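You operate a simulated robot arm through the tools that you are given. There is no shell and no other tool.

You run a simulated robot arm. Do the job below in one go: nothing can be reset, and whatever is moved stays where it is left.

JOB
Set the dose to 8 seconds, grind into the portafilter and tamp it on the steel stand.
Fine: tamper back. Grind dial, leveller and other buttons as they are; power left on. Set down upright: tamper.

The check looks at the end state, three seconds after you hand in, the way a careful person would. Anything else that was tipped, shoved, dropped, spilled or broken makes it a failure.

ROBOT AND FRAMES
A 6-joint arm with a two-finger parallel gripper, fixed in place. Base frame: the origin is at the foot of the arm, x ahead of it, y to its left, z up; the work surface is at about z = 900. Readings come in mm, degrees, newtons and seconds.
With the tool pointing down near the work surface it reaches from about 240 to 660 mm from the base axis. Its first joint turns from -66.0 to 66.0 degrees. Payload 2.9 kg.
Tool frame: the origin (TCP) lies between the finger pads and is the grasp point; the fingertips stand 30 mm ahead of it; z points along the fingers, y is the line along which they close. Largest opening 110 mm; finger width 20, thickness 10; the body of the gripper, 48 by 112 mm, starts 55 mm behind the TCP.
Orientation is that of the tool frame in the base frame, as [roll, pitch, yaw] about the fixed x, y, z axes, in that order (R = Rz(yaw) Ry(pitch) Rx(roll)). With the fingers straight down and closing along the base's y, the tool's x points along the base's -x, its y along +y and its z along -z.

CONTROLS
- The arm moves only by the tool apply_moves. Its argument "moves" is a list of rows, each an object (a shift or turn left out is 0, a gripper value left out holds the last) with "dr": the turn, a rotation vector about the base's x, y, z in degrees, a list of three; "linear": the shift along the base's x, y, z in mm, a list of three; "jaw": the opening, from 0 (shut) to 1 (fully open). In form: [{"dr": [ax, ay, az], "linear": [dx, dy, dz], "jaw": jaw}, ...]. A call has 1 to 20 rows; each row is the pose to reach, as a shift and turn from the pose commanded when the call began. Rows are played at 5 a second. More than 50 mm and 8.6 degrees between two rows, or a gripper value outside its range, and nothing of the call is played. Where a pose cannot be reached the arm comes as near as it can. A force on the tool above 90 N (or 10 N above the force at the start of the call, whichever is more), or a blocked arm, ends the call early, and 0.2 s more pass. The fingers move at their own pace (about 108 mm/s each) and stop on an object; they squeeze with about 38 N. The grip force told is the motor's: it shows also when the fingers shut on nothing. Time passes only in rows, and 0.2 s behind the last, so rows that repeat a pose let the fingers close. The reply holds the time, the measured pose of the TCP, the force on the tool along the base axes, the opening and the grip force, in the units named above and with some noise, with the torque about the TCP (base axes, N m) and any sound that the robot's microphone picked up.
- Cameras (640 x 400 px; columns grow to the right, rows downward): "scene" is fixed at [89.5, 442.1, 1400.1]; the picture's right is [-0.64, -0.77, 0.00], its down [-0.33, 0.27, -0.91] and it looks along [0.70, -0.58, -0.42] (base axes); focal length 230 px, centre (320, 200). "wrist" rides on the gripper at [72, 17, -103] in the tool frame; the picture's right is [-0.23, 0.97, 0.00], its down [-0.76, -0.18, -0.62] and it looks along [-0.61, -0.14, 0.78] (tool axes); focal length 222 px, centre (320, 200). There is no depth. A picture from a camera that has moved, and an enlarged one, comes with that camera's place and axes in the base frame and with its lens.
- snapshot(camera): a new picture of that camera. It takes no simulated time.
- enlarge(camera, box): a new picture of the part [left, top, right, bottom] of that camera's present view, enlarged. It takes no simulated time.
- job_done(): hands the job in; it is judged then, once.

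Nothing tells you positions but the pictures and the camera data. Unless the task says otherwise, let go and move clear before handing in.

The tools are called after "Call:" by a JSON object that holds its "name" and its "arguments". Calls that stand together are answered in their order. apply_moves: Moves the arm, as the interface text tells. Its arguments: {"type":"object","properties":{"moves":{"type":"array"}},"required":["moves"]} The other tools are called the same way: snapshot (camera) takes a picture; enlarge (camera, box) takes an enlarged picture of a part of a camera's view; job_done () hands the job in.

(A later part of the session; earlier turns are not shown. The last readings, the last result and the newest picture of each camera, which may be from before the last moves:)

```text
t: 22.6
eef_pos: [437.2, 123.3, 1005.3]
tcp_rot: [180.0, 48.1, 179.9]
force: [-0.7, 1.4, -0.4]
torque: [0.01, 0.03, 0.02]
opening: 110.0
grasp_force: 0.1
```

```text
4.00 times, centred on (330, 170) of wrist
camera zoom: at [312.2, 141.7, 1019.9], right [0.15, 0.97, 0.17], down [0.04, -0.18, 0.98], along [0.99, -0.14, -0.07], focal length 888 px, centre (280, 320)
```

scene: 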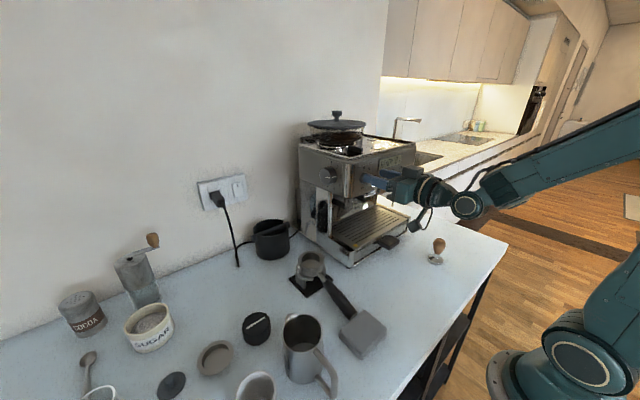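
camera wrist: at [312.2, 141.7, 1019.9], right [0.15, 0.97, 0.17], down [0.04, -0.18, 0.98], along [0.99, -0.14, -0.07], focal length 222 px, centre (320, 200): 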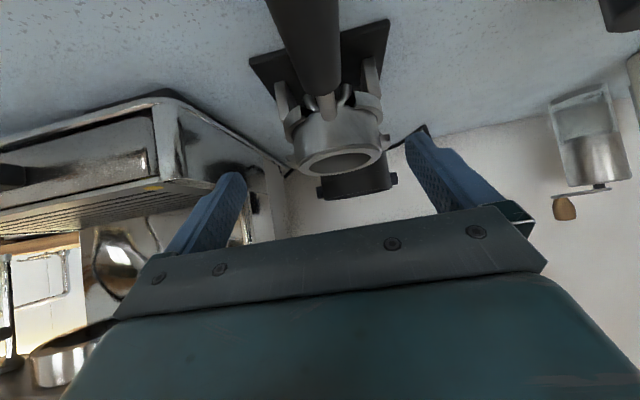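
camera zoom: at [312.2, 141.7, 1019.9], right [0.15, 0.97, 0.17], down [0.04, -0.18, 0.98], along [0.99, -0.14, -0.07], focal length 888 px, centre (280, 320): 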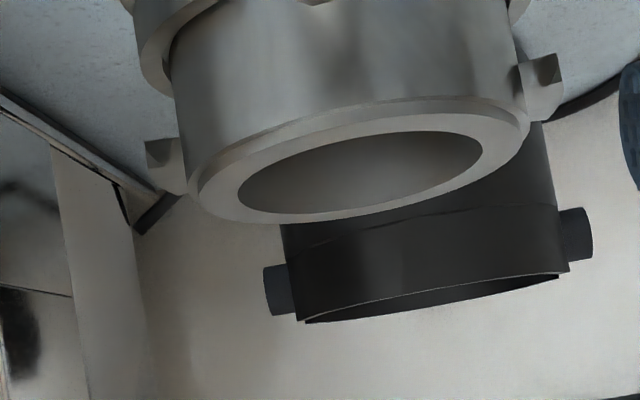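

The lugs are about 5.7 mm thick (z 965–971) and 85 mm across, while the fork slot tapers from about 10 mm at the mouth down to a snug fit at the back (x≈574). So I need to raise the portafilter by about 127 mm, shift it by about -185 mm in y, then push in. I'll grip the handle just behind the ferrule (x≈418, z≈944) with a 30° tilt.

Call:
{"name": "apply_moves", "arguments": {"moves": [{"linear": [-10, 5, 3], "dr": [0, 6, 0], "jaw": 0.6}, {"linear": [-20, 10, 3], "dr": [0, 12, 0], "jaw": 0.6}, {"linear": [-25, 15, 3], "dr": [0, 18, 0], "jaw": 0.6}, {"linear": [-25, 15, 3], "dr": [0, 18, 0], "jaw": 0.6}]}}

Call:
{"name": "snapshot", "arguments": {"camera": "wrist"}}

Call:
{"name": "snapshot", "arguments": {"camera": "scene"}}

```text
t: 23.6
eef_pos: [410.6, 137.5, 1008.0]
tcp_rot: [-179.9, 30.0, -179.9]
force: [0.0, 0.5, -1.2]
torque: [0.05, 0.04, 0.02]
opening: 66.0
grasp_force: 0.0
```

```text
taken
camera wrist: at [297.4, 156.9, 1061.1], right [0.2, 0.97, 0.11], down [0.35, -0.18, 0.92], along [0.92, -0.14, -0.37], focal length 222 px, centre (320, 200)
```

wrist: 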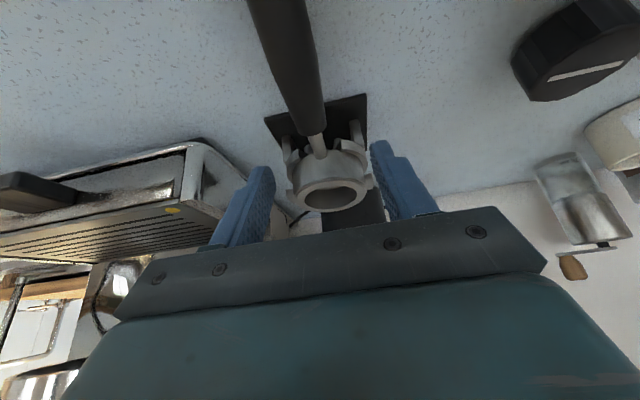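

```text
taken
```

scene: 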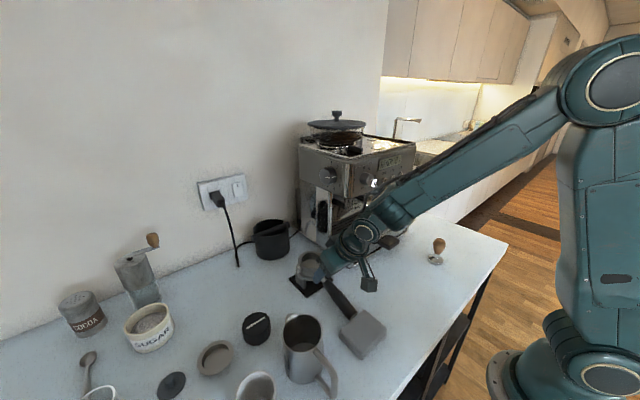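

The handle lies centred between the fingers. I'll descend to the handle.

Call:
{"name": "apply_moves", "arguments": {"moves": [{"linear": [3, 0.5, -22], "jaw": 0.6}, {"linear": [6, 1, -44], "jaw": 0.6}, {"linear": [7.5, 1, -63], "jaw": 0.6}, {"linear": [7.5, 1, -63], "jaw": 0.6}]}}

Call:
{"name": "snapshot", "arguments": {"camera": "wrist"}}

Call:
{"name": "enlarge", "arguments": {"camera": "scene", "box": [280, 230, 408, 310]}}

```text
t: 24.6
eef_pos: [417.8, 139.1, 945.3]
tcp_rot: [180.0, 30.1, -180.0]
force: [-0.4, 0.3, 0.4]
torque: [-0.01, -0.01, 0.0]
opening: 66.1
grasp_force: 0.1
```

```text
taken
camera wrist: at [304.9, 157.2, 998.1], right [0.2, 0.97, 0.11], down [0.35, -0.18, 0.92], along [0.92, -0.14, -0.37], focal length 222 px, centre (320, 200)
```

wrist: 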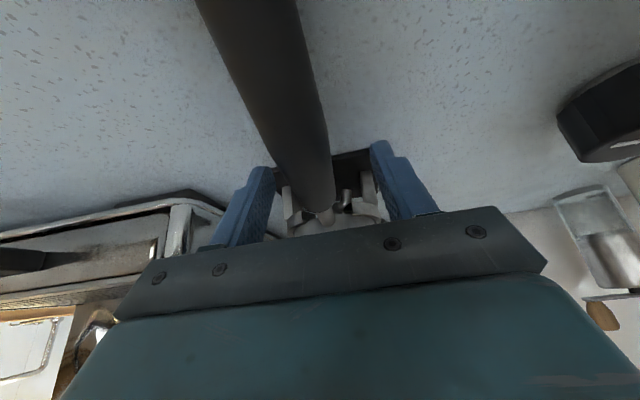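

```text
5.00 times, centred on (344, 270) of scene
camera zoom: at [89.5, 442.1, 1400.1], right [-0.64, -0.77, 0.0], down [-0.33, 0.27, -0.91], along [0.7, -0.58, -0.42], focal length 1148 px, centre (200, -150)
```

zoom: 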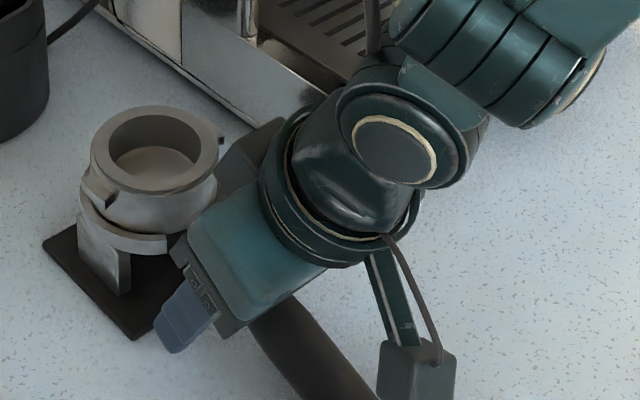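

Call:
{"name": "enlarge", "arguments": {"camera": "wrist", "box": [240, 110, 400, 210]}}

```text
4.00 times, centred on (320, 160) of wrist
camera zoom: at [304.9, 157.2, 998.1], right [0.2, 0.97, 0.11], down [0.35, -0.18, 0.92], along [0.92, -0.14, -0.37], focal length 888 px, centre (320, 360)
```

zoom: 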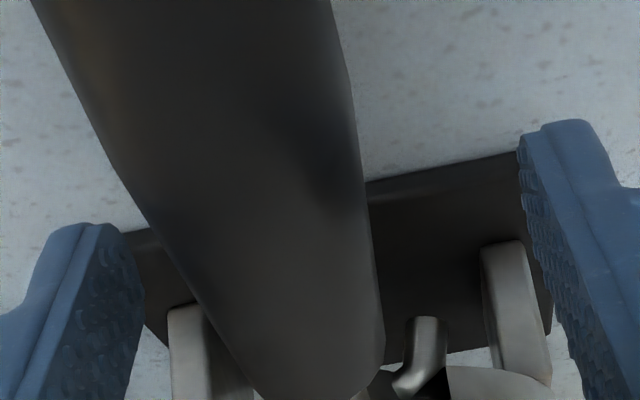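

The handle axis sits about 3.5 mm to the -y side of the grip centre, so I'll shift over and then close on it.

Call:
{"name": "apply_moves", "arguments": {"moves": [{"linear": [0, -3.5, 0], "jaw": 0.6}, {"linear": [0, -3.5, 0], "jaw": 0.6}, {"linear": [0, -3.5, 0], "jaw": 0.3}, {"linear": [0, -3.5, 0], "jaw": 0.1}, {"linear": [0, -3.5, 0], "jaw": 0.1}, {"linear": [0, -3.5, 0], "jaw": 0.1}]}}

Call:
{"name": "enlarge", "arguments": {"camera": "wrist", "box": [240, 110, 400, 210]}}

Call:
{"name": "enlarge", "arguments": {"camera": "scene", "box": [280, 230, 408, 310]}}

```text
t: 26.0
eef_pos: [418.1, 135.6, 945.3]
tcp_rot: [-179.8, 30.0, 179.9]
force: [-1.4, -1.8, 1.1]
torque: [-0.02, -0.04, -0.08]
opening: 29.7
grasp_force: 38.7
```

```text
4.00 times, centred on (320, 160) of wrist
camera zoom: at [304.6, 153.7, 998.1], right [0.2, 0.97, 0.11], down [0.35, -0.18, 0.92], along [0.92, -0.14, -0.37], focal length 888 px, centre (320, 360)
```

zoom: 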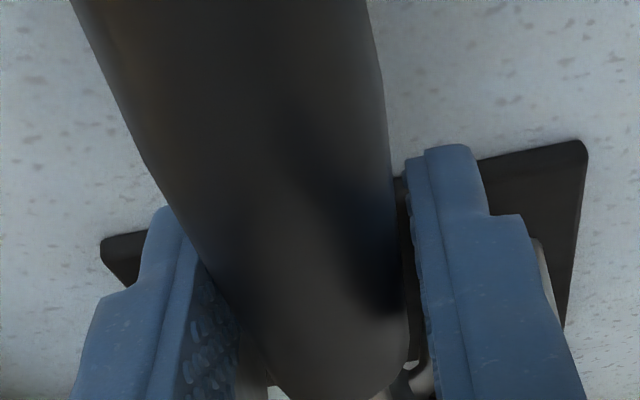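

```text
5.00 times, centred on (344, 270) of scene
camera zoom: at [89.5, 442.0, 1400.1], right [-0.64, -0.77, 0.0], down [-0.33, 0.27, -0.91], along [0.7, -0.58, -0.42], focal length 1148 px, centre (200, -150)
```

zoom: 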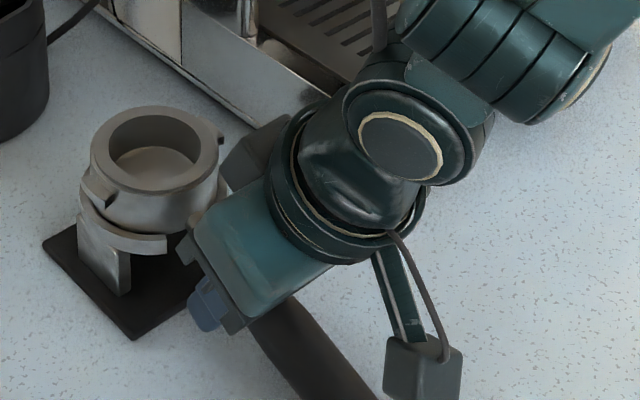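

The handle is gripped (29.7 mm, 39 N). I'll lift slowly and watch the basket for tilt.

Call:
{"name": "apply_moves", "arguments": {"moves": [{"linear": [0, 0, 6], "jaw": 0.1}, {"linear": [0, 0, 12], "jaw": 0.1}, {"linear": [0, 0, 20], "jaw": 0.1}, {"linear": [0, 0, 20], "jaw": 0.1}]}}

Call:
{"name": "enlarge", "arguments": {"camera": "scene", "box": [280, 220, 408, 300]}}

Call:
{"name": "enlarge", "arguments": {"camera": "wrist", "box": [240, 110, 400, 210]}}

```text
t: 27.0
eef_pos: [418.0, 136.0, 964.7]
tcp_rot: [180.0, 30.0, 180.0]
force: [0.2, -0.6, -7.6]
torque: [0.01, 0.31, 0.02]
opening: 29.6
grasp_force: 37.8
```

```text
5.00 times, centred on (344, 260) of scene
camera zoom: at [89.6, 442.1, 1400.1], right [-0.64, -0.77, 0.0], down [-0.33, 0.27, -0.91], along [0.7, -0.58, -0.42], focal length 1148 px, centre (200, -100)
```

zoom: 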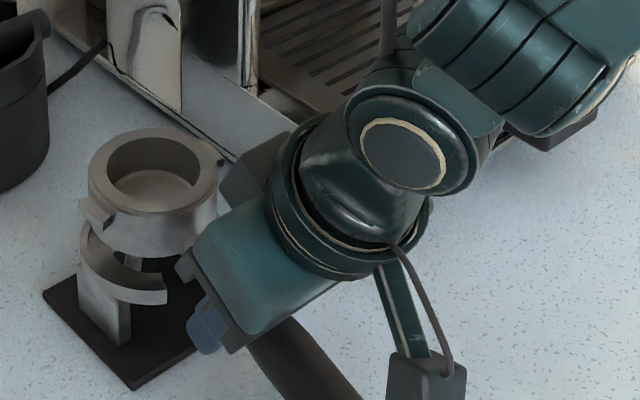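

```text
4.00 times, centred on (320, 160) of wrist
camera zoom: at [304.5, 154.2, 1017.8], right [0.2, 0.97, 0.11], down [0.35, -0.18, 0.92], along [0.92, -0.14, -0.37], focal length 888 px, centre (320, 360)
```

zoom: 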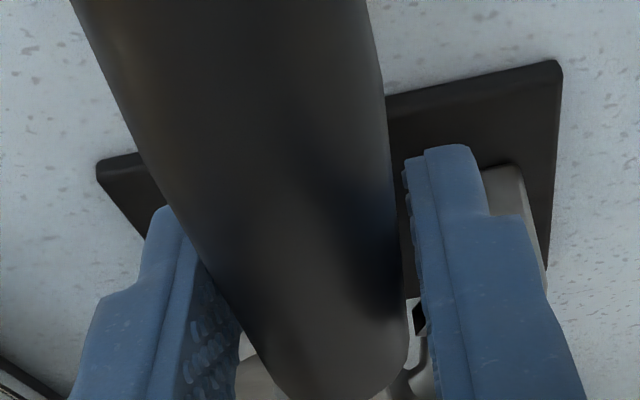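

It lifted cleanly (about 0.78 kg, no slipping), and the stand stayed put. I'll raise it to docking height, back away from the machine, then shift sideways to line up with the fork.

Call:
{"name": "apply_moves", "arguments": {"moves": [{"linear": [0, 0, 25], "jaw": 0.1}, {"linear": [0, 0, 55], "jaw": 0.1}, {"linear": [-5, 0, 85], "jaw": 0.1}, {"linear": [-25, 0, 108], "jaw": 0.1}, {"linear": [-50, 0, 108], "jaw": 0.1}, {"linear": [-75, 0, 108], "jaw": 0.1}, {"linear": [-82, -5, 108], "jaw": 0.1}, {"linear": [-82, -30, 108], "jaw": 0.1}, {"linear": [-82, -60, 108], "jaw": 0.1}, {"linear": [-82, -90, 108], "jaw": 0.1}, {"linear": [-82, -120, 108], "jaw": 0.1}, {"linear": [-82, -150, 108], "jaw": 0.1}, {"linear": [-82, -175, 108], "jaw": 0.1}, {"linear": [-82, -185, 108], "jaw": 0.1}, {"linear": [-82, -185, 108], "jaw": 0.1}]}}

Call:
{"name": "snapshot", "arguments": {"camera": "wrist"}}

Call:
{"name": "snapshot", "arguments": {"camera": "scene"}}

```text
t: 30.2
eef_pos: [337.0, -50.2, 1072.5]
tcp_rot: [-180.0, 30.1, 179.9]
force: [0.5, 0.0, -7.1]
torque: [-0.01, 0.33, 0.0]
opening: 29.6
grasp_force: 37.1
```

```text
taken
camera wrist: at [222.4, -31.1, 1125.7], right [0.2, 0.97, 0.11], down [0.35, -0.18, 0.92], along [0.92, -0.14, -0.37], focal length 222 px, centre (320, 200)
```

wrist: 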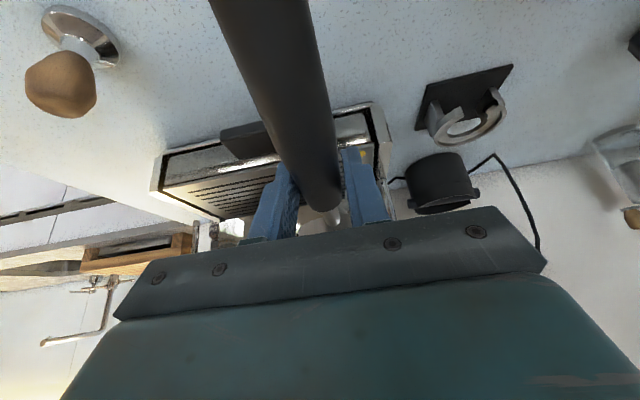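

```text
taken
```

scene: 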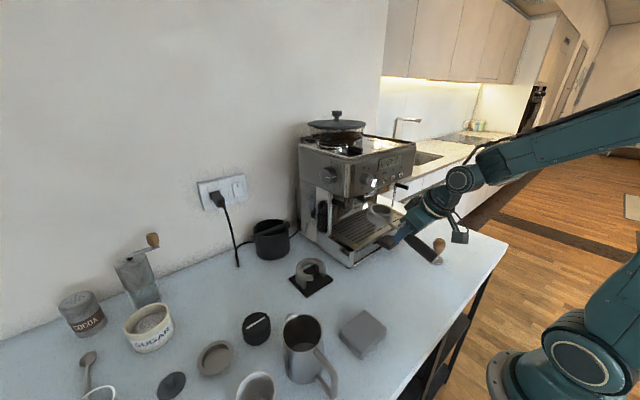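

Call:
{"name": "enlarge", "arguments": {"camera": "scene", "box": [320, 175, 416, 235]}}

Call:
{"name": "enlarge", "arguments": {"camera": "scene", "box": [350, 190, 414, 230]}}

```text
6.67 times, centred on (368, 205) of scene
camera zoom: at [89.6, 442.1, 1400.1], right [-0.64, -0.77, 0.0], down [-0.33, 0.27, -0.91], along [0.7, -0.58, -0.42], focal length 1531 px, centre (0, 167)
```

zoom: 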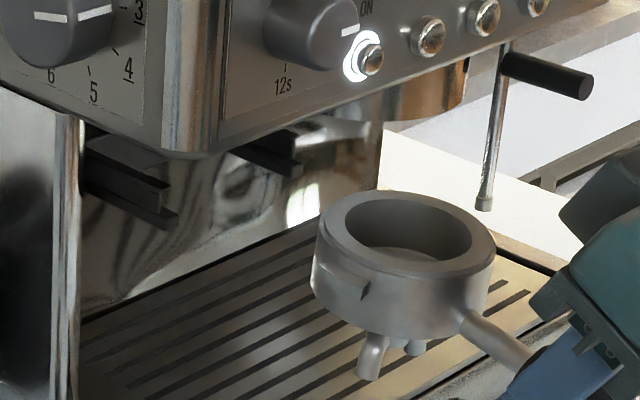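

```text
10.00 times, centred on (382, 210) of scene
camera zoom: at [89.6, 442.1, 1400.1], right [-0.64, -0.77, 0.0], down [-0.33, 0.27, -0.91], along [0.7, -0.58, -0.42], focal length 2296 px, centre (-300, 100)
```

zoom: 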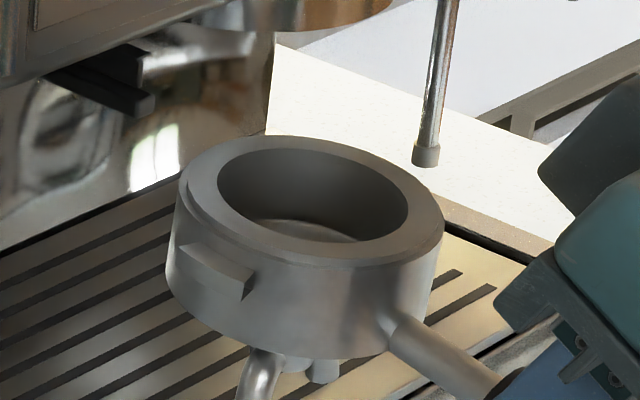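

The portafilter hangs level in front of the fork. I'll check its exact sideways alignment before pushing in.

Call:
{"name": "enlarge", "arguments": {"camera": "wrist", "box": [240, 150, 400, 250]}}

Call:
{"name": "enlarge", "arguments": {"camera": "scene", "box": [370, 185, 466, 245]}}

Call:
{"name": "enlarge", "arguments": {"camera": "scene", "box": [325, 180, 389, 220]}}

```text
4.00 times, centred on (320, 200) of wrist
camera zoom: at [222.4, -31.1, 1125.7], right [0.2, 0.97, 0.11], down [0.35, -0.18, 0.92], along [0.92, -0.14, -0.37], focal length 888 px, centre (320, 200)
```

zoom: 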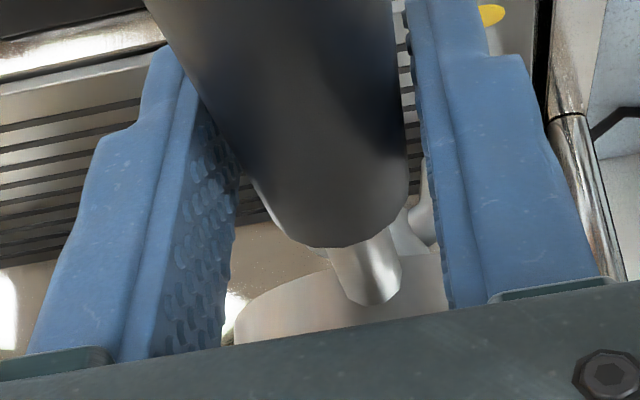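

```text
6.67 times, centred on (418, 215) of scene
camera zoom: at [89.6, 442.1, 1400.1], right [-0.64, -0.77, 0.0], down [-0.33, 0.27, -0.91], along [0.7, -0.58, -0.42], focal length 1531 px, centre (-333, 100)
```

zoom: 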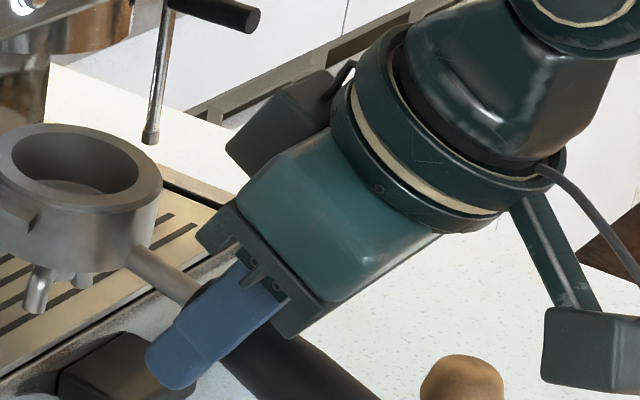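

```text
10.00 times, centred on (357, 200) of scene
camera zoom: at [89.6, 442.1, 1400.1], right [-0.64, -0.77, 0.0], down [-0.33, 0.27, -0.91], along [0.7, -0.58, -0.42], focal length 2296 px, centre (-50, 200)
```

zoom: 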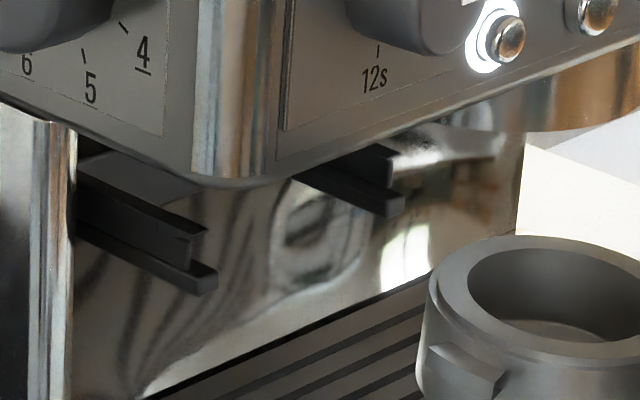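

The wrist view puts the basket centre at y≈-49.5, against fork centre y≈-47.3. I'll shift about +1.5 mm in y and advance until the lugs are just short of the fork tips, then compare the two side by side.

Call:
{"name": "apply_moves", "arguments": {"moves": [{"linear": [15, 1.5, 0], "jaw": 0.1}, {"linear": [35, 1.5, 0], "jaw": 0.1}, {"linear": [55, 1.5, 0], "jaw": 0.1}, {"linear": [70, 1.5, 0], "jaw": 0.1}, {"linear": [76, 1.5, 0], "jaw": 0.1}, {"linear": [76, 1.5, 0], "jaw": 0.1}]}}

Call:
{"name": "enlarge", "arguments": {"camera": "scene", "box": [325, 180, 389, 220]}}

Call:
{"name": "enlarge", "arguments": {"camera": "scene", "box": [330, 185, 378, 215]}}

Call:
{"name": "snapshot", "arguments": {"camera": "wrist"}}

```text
t: 31.6
eef_pos: [411.1, -47.8, 1071.7]
tcp_rot: [180.0, 30.0, -180.0]
force: [0.4, -0.1, -7.3]
torque: [0.05, 0.31, -0.01]
opening: 29.8
grasp_force: 38.0
```

```text
10.00 times, centred on (357, 200) of scene
camera zoom: at [89.6, 442.1, 1400.1], right [-0.64, -0.77, 0.0], down [-0.33, 0.27, -0.91], along [0.7, -0.58, -0.42], focal length 2296 px, centre (-50, 200)
```

zoom: 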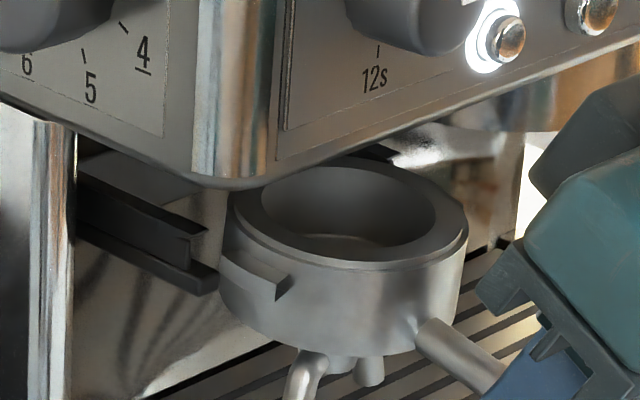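

```text
13.33 times, centred on (354, 200) of scene
camera zoom: at [89.6, 442.1, 1400.1], right [-0.64, -0.77, 0.0], down [-0.33, 0.27, -0.91], along [0.7, -0.58, -0.42], focal length 3062 px, centre (-133, 200)
```

zoom: 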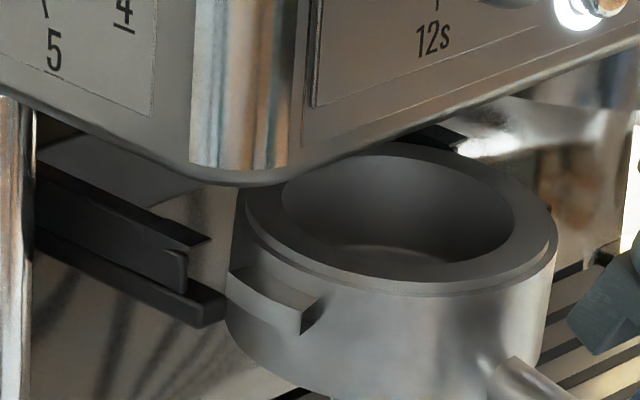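

```text
taken
camera wrist: at [298.6, -29.3, 1125.4], right [0.2, 0.97, 0.11], down [0.35, -0.18, 0.92], along [0.92, -0.14, -0.37], focal length 222 px, centre (320, 200)
```

wrist: 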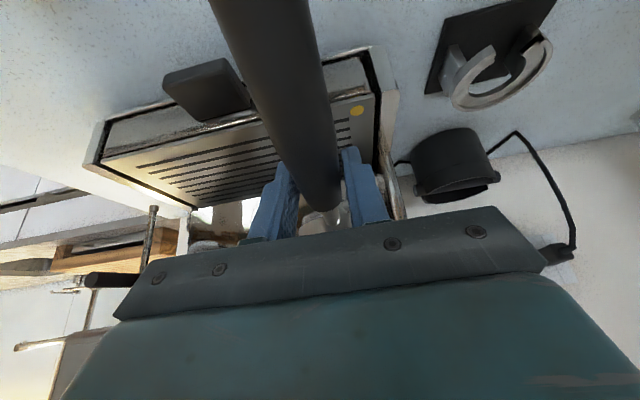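

The picture shows the left lug right beside the fork's slot. I'll zoom tighter to measure the remaining offset.

Call:
{"name": "enlarge", "arguments": {"camera": "scene", "box": [339, 196, 363, 211]}}

Call:
{"name": "enlarge", "arguments": {"camera": "scene", "box": [350, 190, 382, 210]}}

```text
16.00 times, centred on (351, 204) of scene
camera zoom: at [89.6, 442.1, 1400.1], right [-0.64, -0.77, 0.0], down [-0.33, 0.27, -0.91], along [0.7, -0.58, -0.42], focal length 3674 px, centre (-176, 144)
```

zoom: 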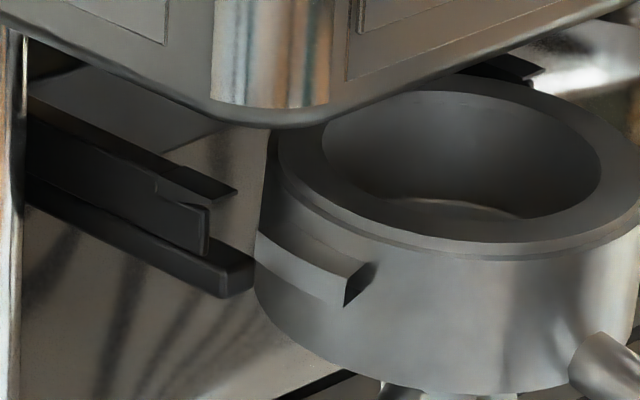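

```text
16.00 times, centred on (366, 200) of scene
camera zoom: at [89.6, 442.1, 1400.1], right [-0.64, -0.77, 0.0], down [-0.33, 0.27, -0.91], along [0.7, -0.58, -0.42], focal length 3674 px, centre (-416, 200)
```

zoom: 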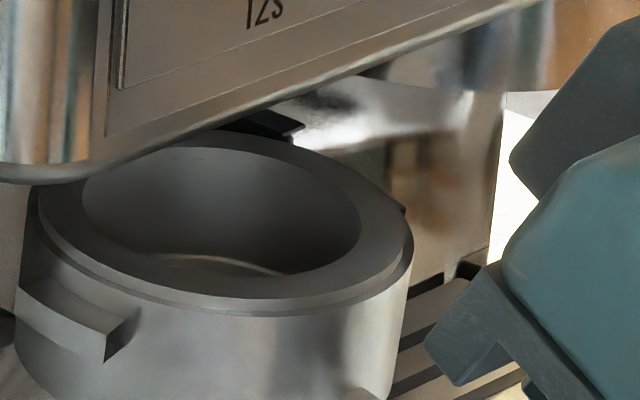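

Kinematics and the picture agree to about 1 mm, so I'll nudge +0.5 mm in y and ease the lugs into the fork mouth, checking forces.

Call:
{"name": "apply_moves", "arguments": {"moves": [{"linear": [4, 0.5, 0], "jaw": 0.1}, {"linear": [8, 0.5, 0], "jaw": 0.1}, {"linear": [11, 0.5, 0], "jaw": 0.1}, {"linear": [14, 0.5, 0], "jaw": 0.1}, {"linear": [14, 0.5, 0], "jaw": 0.1}]}}

Call:
{"name": "enlarge", "arguments": {"camera": "scene", "box": [335, 190, 367, 210]}}

Call:
{"name": "enlarge", "arguments": {"camera": "scene", "box": [350, 185, 382, 205]}}

```text
t: 32.8
eef_pos: [426.6, -48.2, 1072.3]
tcp_rot: [-179.8, 30.1, 179.8]
force: [-1.8, -2.5, -6.3]
torque: [0.05, 0.26, -0.07]
opening: 29.8
grasp_force: 38.0
```

```text
16.00 times, centred on (351, 200) of scene
camera zoom: at [89.5, 442.0, 1400.1], right [-0.64, -0.77, 0.0], down [-0.33, 0.27, -0.91], along [0.7, -0.58, -0.42], focal length 3674 px, centre (-176, 200)
```

zoom: 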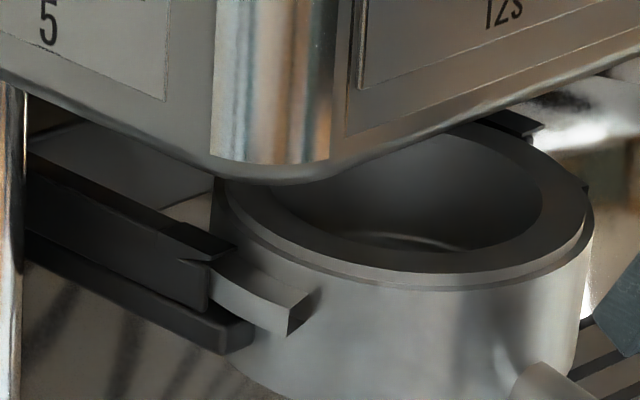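

```text
16.00 times, centred on (366, 195) of scene
camera zoom: at [89.5, 442.0, 1400.1], right [-0.64, -0.77, 0.0], down [-0.33, 0.27, -0.91], along [0.7, -0.58, -0.42], focal length 3674 px, centre (-416, 280)
```

zoom: 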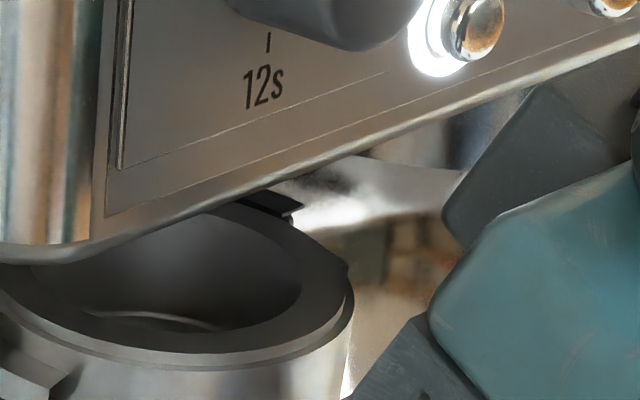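

The left lug has entered the slot behind the web, with only light contact. I'll continue in with a small correction, in stages.

Call:
{"name": "apply_moves", "arguments": {"moves": [{"linear": [3, -0.6, -0.5], "jaw": 0.1}, {"linear": [6, -0.6, -0.8], "jaw": 0.1}, {"linear": [9, -0.6, -1], "jaw": 0.1}, {"linear": [12, -0.6, -1], "jaw": 0.1}, {"linear": [12, -0.6, -1], "jaw": 0.1}]}}

Call:
{"name": "enlarge", "arguments": {"camera": "scene", "box": [335, 190, 367, 210]}}

```text
t: 34.0
eef_pos: [435.9, -46.9, 1070.8]
tcp_rot: [180.0, 29.7, 179.9]
force: [-27.6, 13.2, 19.1]
torque: [0.45, 0.34, -0.6]
opening: 29.7
grasp_force: 38.1
```

```text
16.00 times, centred on (351, 200) of scene
camera zoom: at [88.4, 442.5, 1400.0], right [-0.64, -0.77, 0.0], down [-0.33, 0.27, -0.91], along [0.7, -0.58, -0.42], focal length 3674 px, centre (-176, 200)
```

zoom: 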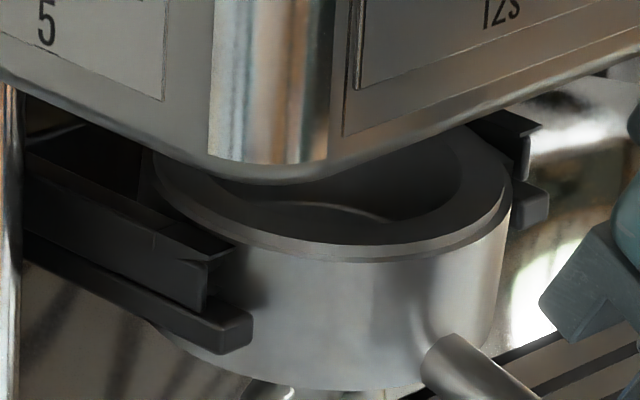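

Contact forces have risen (-28 N in x), so I'll pause and look before pushing any further.

Call:
{"name": "enlarge", "arguments": {"camera": "scene", "box": [320, 170, 416, 230]}}

Call:
{"name": "enlarge", "arguments": {"camera": "wrist", "box": [200, 110, 440, 260]}}

Call:
{"name": "enlarge", "arguments": {"camera": "scene", "box": [350, 185, 382, 205]}}

```text
6.67 times, centred on (368, 200) of scene
camera zoom: at [88.4, 442.5, 1400.0], right [-0.64, -0.77, 0.0], down [-0.33, 0.27, -0.91], along [0.7, -0.58, -0.42], focal length 1531 px, centre (0, 200)
```

zoom: 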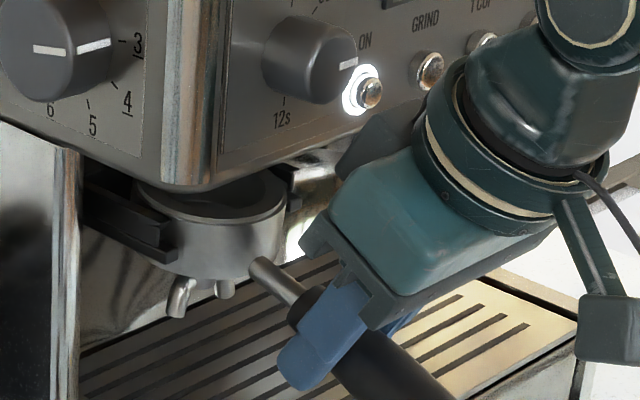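

```text
2.67 times, centred on (320, 185) of wrist
camera zoom: at [322.6, -28.5, 1124.1], right [0.2, 0.97, 0.11], down [0.35, -0.18, 0.92], along [0.92, -0.14, -0.38], focal length 592 px, centre (320, 240)
```

zoom: 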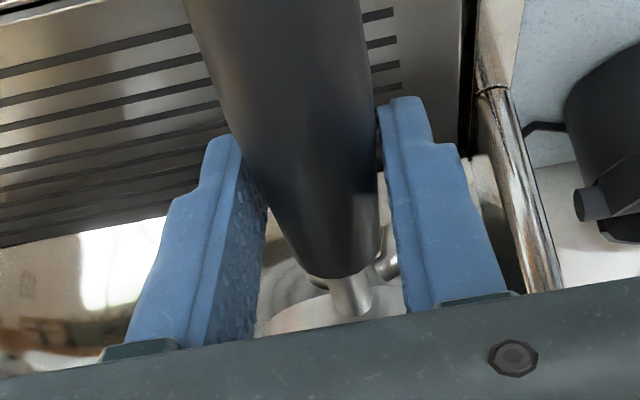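

```text
16.00 times, centred on (366, 195) of scene
camera zoom: at [88.4, 442.5, 1400.0], right [-0.64, -0.77, 0.0], down [-0.33, 0.27, -0.91], along [0.7, -0.58, -0.42], focal length 3674 px, centre (-416, 280)
```

zoom: 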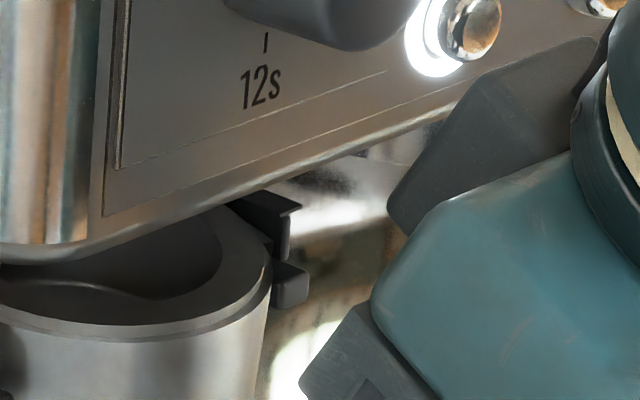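

The lugs seem to be seated on the lower rails with some vertical and lateral load. I'll relax that load by going up about 1.2 mm and +1 mm in y before continuing.

Call:
{"name": "apply_moves", "arguments": {"moves": [{"linear": [-1, 0.8, 1.0], "jaw": 0.1}, {"linear": [-1, 1.2, 1.5], "jaw": 0.1}, {"linear": [-1, 1.2, 1.5], "jaw": 0.1}]}}

```text
t: 34.8
eef_pos: [437.1, -47.6, 1070.7]
tcp_rot: [-179.8, 29.6, 179.9]
force: [-8.1, 4.0, -9.5]
torque: [0.46, 1.14, -0.5]
opening: 29.6
grasp_force: 37.7
```

Residual torques suggest slight roll, pitch and yaw misalignment. I'll comply in the direction of those torques by a fraction of a degree.

Call:
{"name": "apply_moves", "arguments": {"moves": [{"linear": [0, 0, 0], "dr": [0.4, 0.3, -0.2], "jaw": 0.1}, {"linear": [0, 0, 0], "dr": [0.8, 0.6, -0.4], "jaw": 0.1}, {"linear": [0, 0, 0], "dr": [0.8, 0.6, -0.4], "jaw": 0.1}]}}

Call:
{"name": "enlarge", "arguments": {"camera": "scene", "box": [335, 190, 367, 210]}}

Call:
{"name": "enlarge", "arguments": {"camera": "scene", "box": [350, 185, 382, 205]}}

```text
t: 35.6
eef_pos: [437.3, -47.5, 1073.5]
tcp_rot: [179.1, 29.5, 179.0]
force: [-0.3, -2.6, -11.0]
torque: [-0.06, 0.68, -0.2]
opening: 29.3
grasp_force: 37.7
```

```text
16.00 times, centred on (351, 200) of scene
camera zoom: at [89.7, 442.0, 1400.1], right [-0.64, -0.77, 0.0], down [-0.33, 0.27, -0.91], along [0.7, -0.58, -0.42], focal length 3674 px, centre (-176, 200)
```

zoom: 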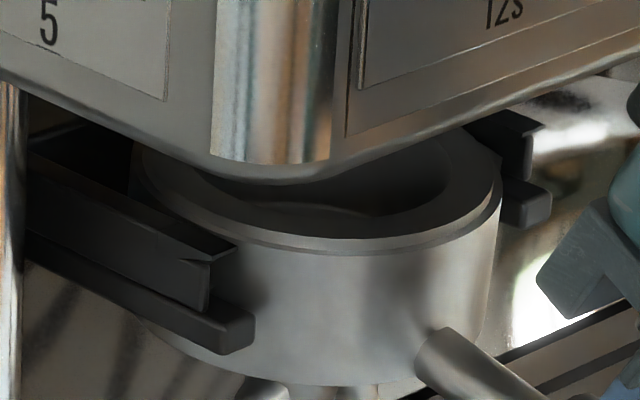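

```text
16.00 times, centred on (366, 195) of scene
camera zoom: at [89.7, 442.0, 1400.1], right [-0.64, -0.77, 0.0], down [-0.33, 0.27, -0.91], along [0.7, -0.58, -0.42], focal length 3674 px, centre (-416, 280)
```

zoom: 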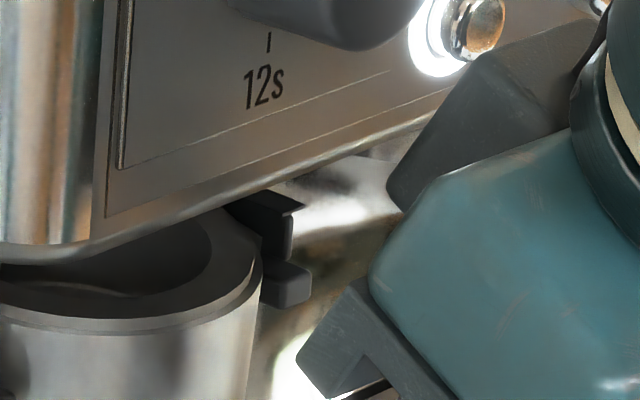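

Loads have relaxed. I'll continue inward in small steps.

Call:
{"name": "apply_moves", "arguments": {"moves": [{"linear": [2, 0, 0], "jaw": 0.1}, {"linear": [4, 0, 0], "jaw": 0.1}, {"linear": [6, 0, 0], "jaw": 0.1}, {"linear": [6, 0, 0], "jaw": 0.1}]}}

```text
t: 36.6
eef_pos: [441.9, -47.4, 1073.7]
tcp_rot: [179.1, 29.4, 179.0]
force: [-18.2, -3.3, -0.4]
torque: [0.05, -0.48, -0.25]
opening: 29.4
grasp_force: 37.7
```

Call:
{"name": "apply_moves", "arguments": {"moves": [{"linear": [0, 0.4, 1.0], "dr": [0, -0.3, 0], "jaw": 0.1}, {"linear": [1, 0.4, 1.5], "dr": [0, -0.5, 0], "jaw": 0.1}, {"linear": [3, 0.4, 1.5], "dr": [0, -0.5, 0], "jaw": 0.1}, {"linear": [3, 0.4, 1.5], "dr": [0, -0.5, 0], "jaw": 0.1}]}}

```text
t: 37.6
eef_pos: [442.7, -45.8, 1071.6]
tcp_rot: [179.1, 29.5, 179.0]
force: [-34.4, -8.1, -0.4]
torque: [-0.06, 0.1, -0.33]
opening: 29.5
grasp_force: 38.0
```

I'm blocked near x≈443 with about 34 N. I'll back off a few millimetres to unload and probe the slot's free play.

Call:
{"name": "apply_moves", "arguments": {"moves": [{"linear": [-4, -0.6, 0], "jaw": 0.1}, {"linear": [-8, -0.6, 0], "jaw": 0.1}, {"linear": [-8, -0.6, 0], "jaw": 0.1}]}}

Call:
{"name": "enlarge", "arguments": {"camera": "scene", "box": [335, 190, 367, 210]}}

Call:
{"name": "snapshot", "arguments": {"camera": "wrist"}}

```text
t: 38.4
eef_pos: [439.5, -46.0, 1074.3]
tcp_rot: [179.1, 30.0, 179.1]
force: [1.9, -4.2, -6.4]
torque: [0.05, 0.45, -0.4]
opening: 29.6
grasp_force: 38.5
```

```text
16.00 times, centred on (351, 200) of scene
camera zoom: at [89.7, 441.9, 1400.1], right [-0.64, -0.77, 0.0], down [-0.33, 0.27, -0.91], along [0.7, -0.58, -0.42], focal length 3674 px, centre (-176, 200)
```

zoom: 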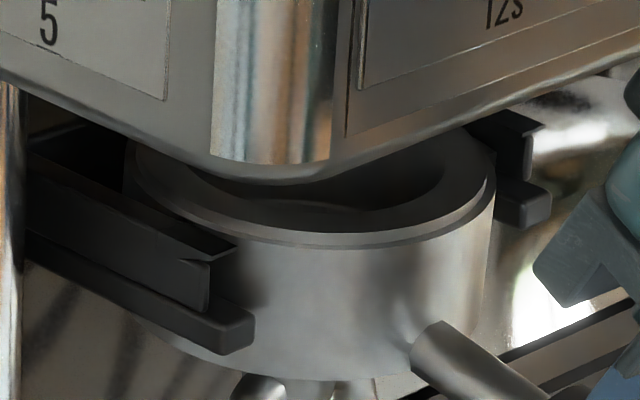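

```text
taken
camera wrist: at [325.3, -28.2, 1128.3], right [0.2, 0.97, 0.13], down [0.35, -0.19, 0.92], along [0.92, -0.14, -0.37], focal length 222 px, centre (320, 200)
```

wrist: 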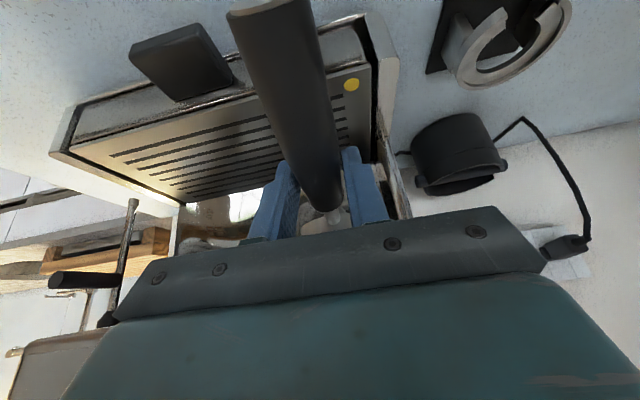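

Call:
{"name": "enlarge", "arguments": {"camera": "wrist", "box": [240, 150, 400, 250]}}

Call:
{"name": "enlarge", "arguments": {"camera": "scene", "box": [320, 170, 416, 230]}}

Call:
{"name": "enlarge", "arguments": {"camera": "wrist", "box": [180, 0, 420, 150]}}

```text
4.00 times, centred on (320, 200) of wrist
camera zoom: at [325.3, -28.2, 1128.3], right [0.2, 0.97, 0.13], down [0.35, -0.19, 0.92], along [0.92, -0.14, -0.37], focal length 888 px, centre (320, 200)
```

zoom: 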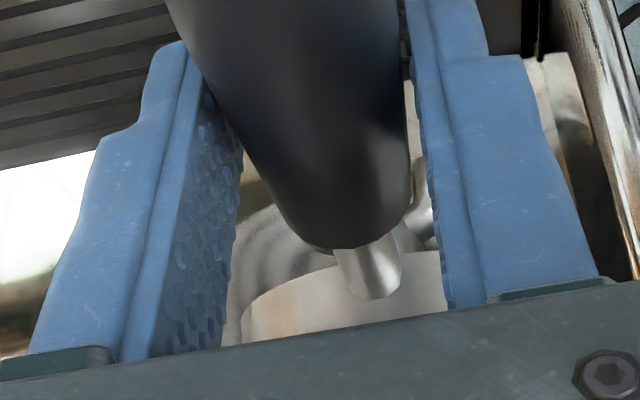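

```text
6.67 times, centred on (368, 200) of scene
camera zoom: at [89.7, 441.9, 1400.1], right [-0.64, -0.77, 0.0], down [-0.33, 0.27, -0.91], along [0.7, -0.58, -0.42], focal length 1531 px, centre (0, 200)
```

zoom: 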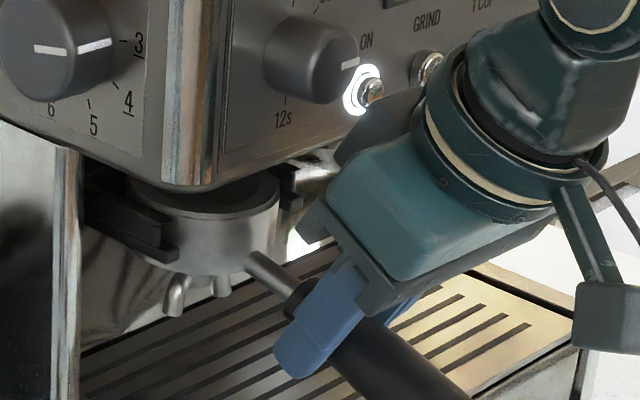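

```text
2.67 times, centred on (300, 75) of wrist
camera zoom: at [325.3, -28.2, 1128.3], right [0.2, 0.97, 0.13], down [0.35, -0.19, 0.92], along [0.92, -0.14, -0.37], focal length 592 px, centre (373, 533)
```

zoom: 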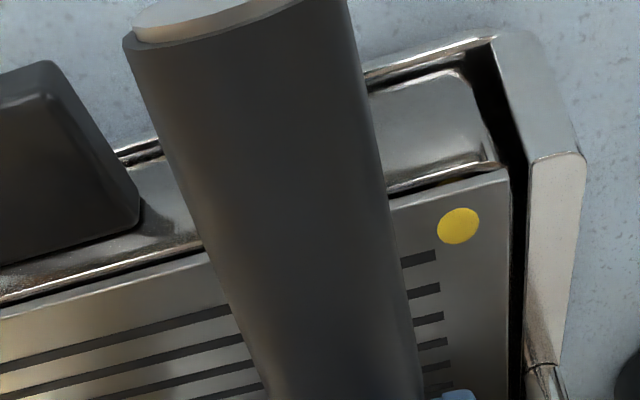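

Comparing images, the basket centre is now near x≈532, directly under the chute, so it appears to have slid home ahead of the gripper. I'll lower slightly to see whether the fork carries the weight.

Call:
{"name": "apply_moves", "arguments": {"moves": [{"linear": [0, 0, -0.7], "jaw": 0.1}, {"linear": [0, 0.4, -1.5], "jaw": 0.1}, {"linear": [0, 0.4, -1.5], "jaw": 0.1}]}}

Call:
{"name": "apply_moves", "arguments": {"moves": [{"linear": [0, -0.5, -0.7], "jaw": 0.1}, {"linear": [0, -1.0, -1.5], "jaw": 0.1}, {"linear": [0, -1.0, -1.5], "jaw": 0.1}]}}

Call:
{"name": "enlarge", "arguments": {"camera": "scene", "box": [335, 190, 367, 210]}}

```text
t: 39.2
eef_pos: [438.0, -47.2, 1073.8]
tcp_rot: [179.1, 30.2, 179.2]
force: [-2.8, -3.7, 3.9]
torque: [0.1, -0.57, -0.4]
opening: 29.6
grasp_force: 38.0
```

```text
t: 40.0
eef_pos: [440.3, -47.3, 1072.5]
tcp_rot: [179.0, 30.3, 179.2]
force: [3.7, 0.8, 13.3]
torque: [0.07, -1.18, -0.13]
opening: 29.7
grasp_force: 38.1
```

```text
16.00 times, centred on (351, 200) of scene
camera zoom: at [89.4, 442.1, 1400.1], right [-0.64, -0.77, 0.0], down [-0.33, 0.27, -0.91], along [0.7, -0.58, -0.42], focal length 3674 px, centre (-176, 200)
```

zoom: 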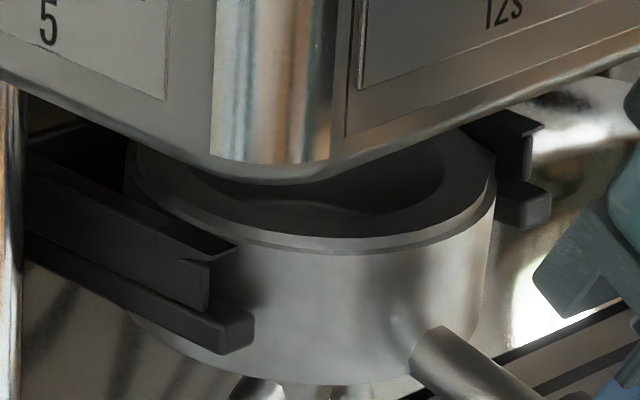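

The fork now carries the load, with upward reaction at the lugs. I'll unload slightly and then pitch the handle down about 2° to learn how much tilt the fork allows before release.

Call:
{"name": "apply_moves", "arguments": {"moves": [{"linear": [0, 0.3, 1.2], "jaw": 0.1}, {"linear": [0.2, 0.3, 0.2], "dr": [0, -0.7, 0], "jaw": 0.1}, {"linear": [0.4, 0.3, -0.9], "dr": [0, -1.3, 0], "jaw": 0.1}, {"linear": [0.7, 0.3, -2.1], "dr": [0, -2, 0], "jaw": 0.1}, {"linear": [0.7, 0.3, -2.1], "dr": [0, -2, 0], "jaw": 0.1}]}}

Call:
{"name": "enlarge", "arguments": {"camera": "scene", "box": [335, 190, 367, 210]}}

```text
t: 41.2
eef_pos: [438.9, -47.9, 1069.9]
tcp_rot: [179.1, 32.2, 179.1]
force: [-1.9, 0.7, 24.1]
torque: [0.12, 0.6, -0.18]
opening: 29.4
grasp_force: 37.9
```

```text
16.00 times, centred on (351, 200) of scene
camera zoom: at [89.1, 442.1, 1400.1], right [-0.64, -0.77, 0.0], down [-0.33, 0.27, -0.91], along [0.7, -0.58, -0.42], focal length 3674 px, centre (-176, 200)
```

zoom: 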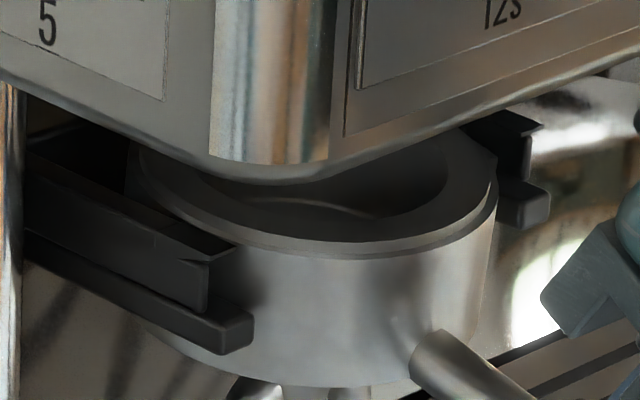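

The fork resists pitching firmly, so the portafilter is captured. I'll relax the load and then release gently.

Call:
{"name": "apply_moves", "arguments": {"moves": [{"linear": [-0.4, 0, 1.4], "dr": [0, 1, 0], "jaw": 0.1}, {"linear": [-0.7, 0, 2.6], "dr": [0, 2, 0], "jaw": 0.1}, {"linear": [-0.7, 0, 2.6], "dr": [0, 2, 0], "jaw": 0.1}]}}

Call:
{"name": "apply_moves", "arguments": {"moves": [{"linear": [0, 0, 0], "jaw": 0.29}, {"linear": [0, 0, 0], "jaw": 0.32}, {"linear": [0, 0, 0], "jaw": 0.4}, {"linear": [0, 0, 0], "jaw": 0.5}, {"linear": [0, 0, 0], "jaw": 0.5}]}}

Call:
{"name": "enlarge", "arguments": {"camera": "scene", "box": [320, 170, 416, 230]}}

Call:
{"name": "snapshot", "arguments": {"camera": "wrist"}}

```text
t: 42.0
eef_pos: [438.9, -46.6, 1072.5]
tcp_rot: [179.1, 30.1, 179.2]
force: [6.5, -0.7, 10.9]
torque: [-0.02, -1.0, -0.13]
opening: 29.5
grasp_force: 38.2
```

```text
t: 43.2
eef_pos: [438.9, -47.3, 1072.3]
tcp_rot: [179.0, 29.9, 179.1]
force: [-0.6, -0.1, -0.6]
torque: [-0.01, -0.03, 0.04]
opening: 55.0
grasp_force: 0.0
```

```text
6.67 times, centred on (368, 200) of scene
camera zoom: at [89.5, 442.1, 1400.1], right [-0.64, -0.77, 0.0], down [-0.33, 0.27, -0.91], along [0.7, -0.58, -0.42], focal length 1531 px, centre (0, 200)
```

zoom: 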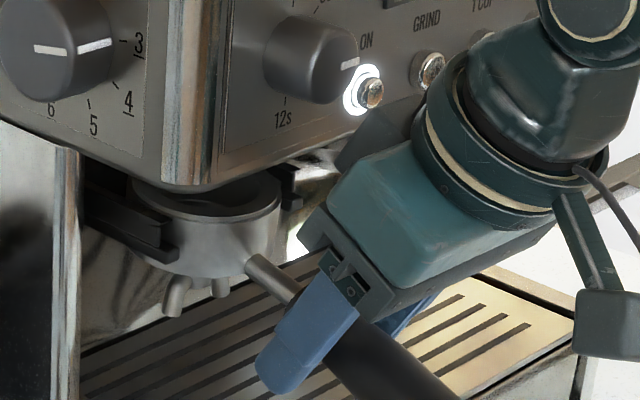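

```text
taken
camera wrist: at [324.6, -28.4, 1125.6], right [0.2, 0.97, 0.13], down [0.35, -0.19, 0.92], along [0.92, -0.14, -0.38], focal length 222 px, centre (320, 200)
```

wrist: 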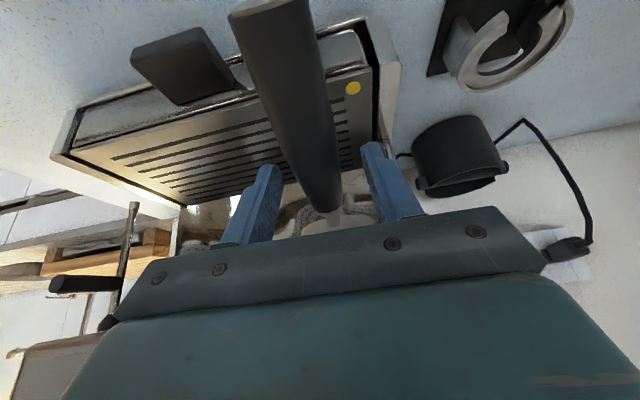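

Released, and the portafilter stays level in the fork. I'll retreat back and up along the tool axis.

Call:
{"name": "apply_moves", "arguments": {"moves": [{"linear": [-10, 0, 17], "jaw": 0.5}, {"linear": [-22, 0, 38], "jaw": 0.5}, {"linear": [-40, 0, 60], "jaw": 0.5}, {"linear": [-65, 0, 80], "jaw": 0.5}, {"linear": [-85, 0, 95], "jaw": 0.5}, {"linear": [-95, 0, 110], "jaw": 0.5}]}}

Call:
{"name": "snapshot", "arguments": {"camera": "wrist"}}

Call:
{"name": "enlarge", "arguments": {"camera": "scene", "box": [320, 160, 432, 230]}}

```text
t: 44.6
eef_pos: [343.2, -46.9, 1181.6]
tcp_rot: [179.1, 29.9, 179.1]
force: [-0.1, -0.9, 0.5]
torque: [0.01, -0.03, -0.03]
opening: 55.1
grasp_force: 0.1
```

```text
taken
camera wrist: at [229.9, -28.5, 1235.6], right [0.2, 0.97, 0.13], down [0.35, -0.19, 0.92], along [0.92, -0.14, -0.38], focal length 222 px, centre (320, 200)
```

wrist: 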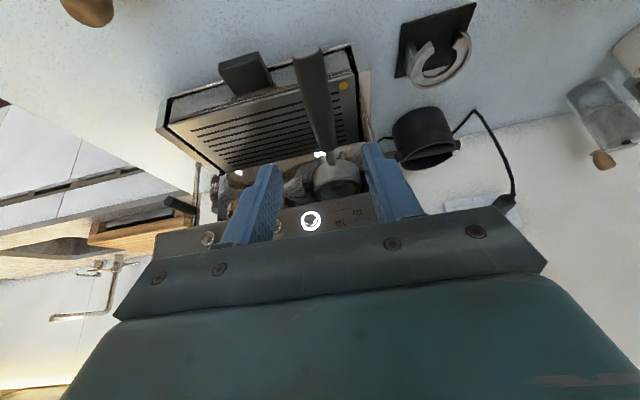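

```text
5.71 times, centred on (376, 195) of scene
camera zoom: at [89.5, 442.1, 1400.1], right [-0.64, -0.77, 0.0], down [-0.33, 0.27, -0.91], along [0.7, -0.58, -0.42], focal length 1312 px, centre (0, 229)
```

zoom: 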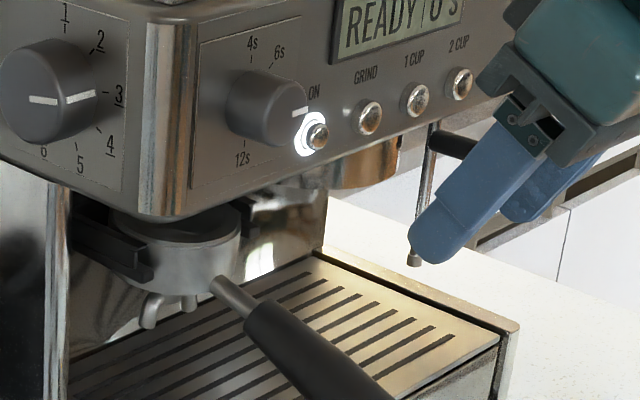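

The portafilter is docked and level. Next I'll press GRIND with closed fingertips. It triangulates to about (467,-121,1157), so I'll bring the tool horizontal in front of it and verify.

Call:
{"name": "apply_moves", "arguments": {"moves": [{"linear": [8, -10, 5], "dr": [0, -7.5, 0], "jaw": 0.4}, {"linear": [16, -20, 10], "dr": [0, -15, 0], "jaw": 0.3}, {"linear": [24, -30, 14], "dr": [0, -22.5, 0], "jaw": 0.2}, {"linear": [33, -40, 14], "dr": [0, -30, 0], "jaw": 0.1}, {"linear": [42, -50, 10], "dr": [0, -37.5, 0], "jaw": 0.0}, {"linear": [51, -60, 5], "dr": [0, -45, 0], "jaw": 0.0}, {"linear": [60, -68, 2], "dr": [0, -52.5, 0], "jaw": 0.0}, {"linear": [70, -74, 0], "dr": [0, -60, 0], "jaw": 0.0}, {"linear": [70, -74, 0], "dr": [0, -60, 0], "jaw": 0.0}]}}

Call:
{"name": "snapshot", "arguments": {"camera": "wrist"}}

Call:
{"name": "enlarge", "arguments": {"camera": "scene", "box": [320, 150, 432, 220]}}

```text
t: 46.6
eef_pos: [412.8, -122.7, 1181.9]
tcp_rot: [88.7, 89.2, 89.1]
force: [0.9, 0.1, 0.3]
torque: [-0.01, 0.02, -0.01]
opening: 0.0
grasp_force: 37.9
```

```text
taken
camera wrist: at [310.6, -102.8, 1110.0], right [-0.01, 0.97, 0.24], down [-0.62, -0.19, 0.76], along [0.78, -0.14, 0.61], focal length 222 px, centre (320, 200)
```

wrist: 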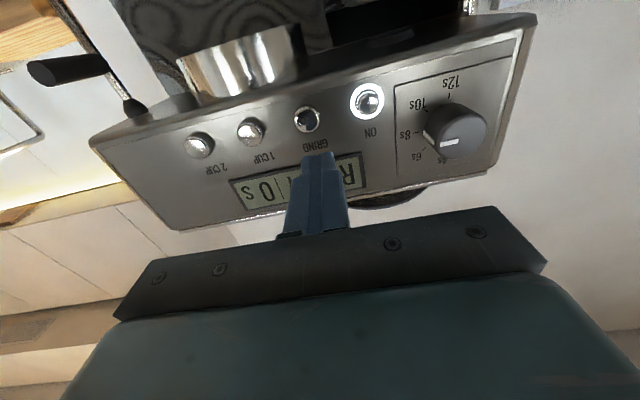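

```text
5.71 times, centred on (376, 185) of scene
camera zoom: at [89.5, 442.1, 1400.1], right [-0.64, -0.77, 0.0], down [-0.33, 0.27, -0.91], along [0.7, -0.58, -0.42], focal length 1312 px, centre (0, 286)
```

zoom: 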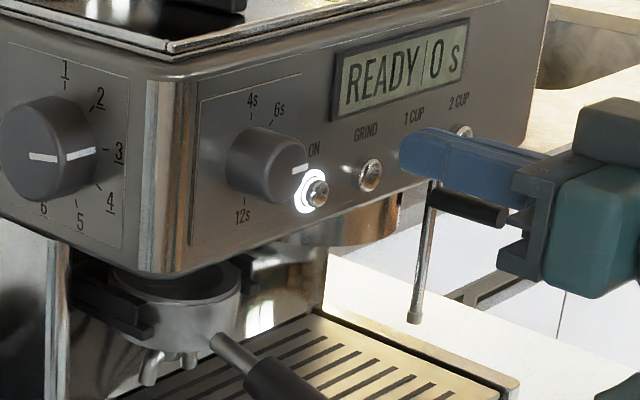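

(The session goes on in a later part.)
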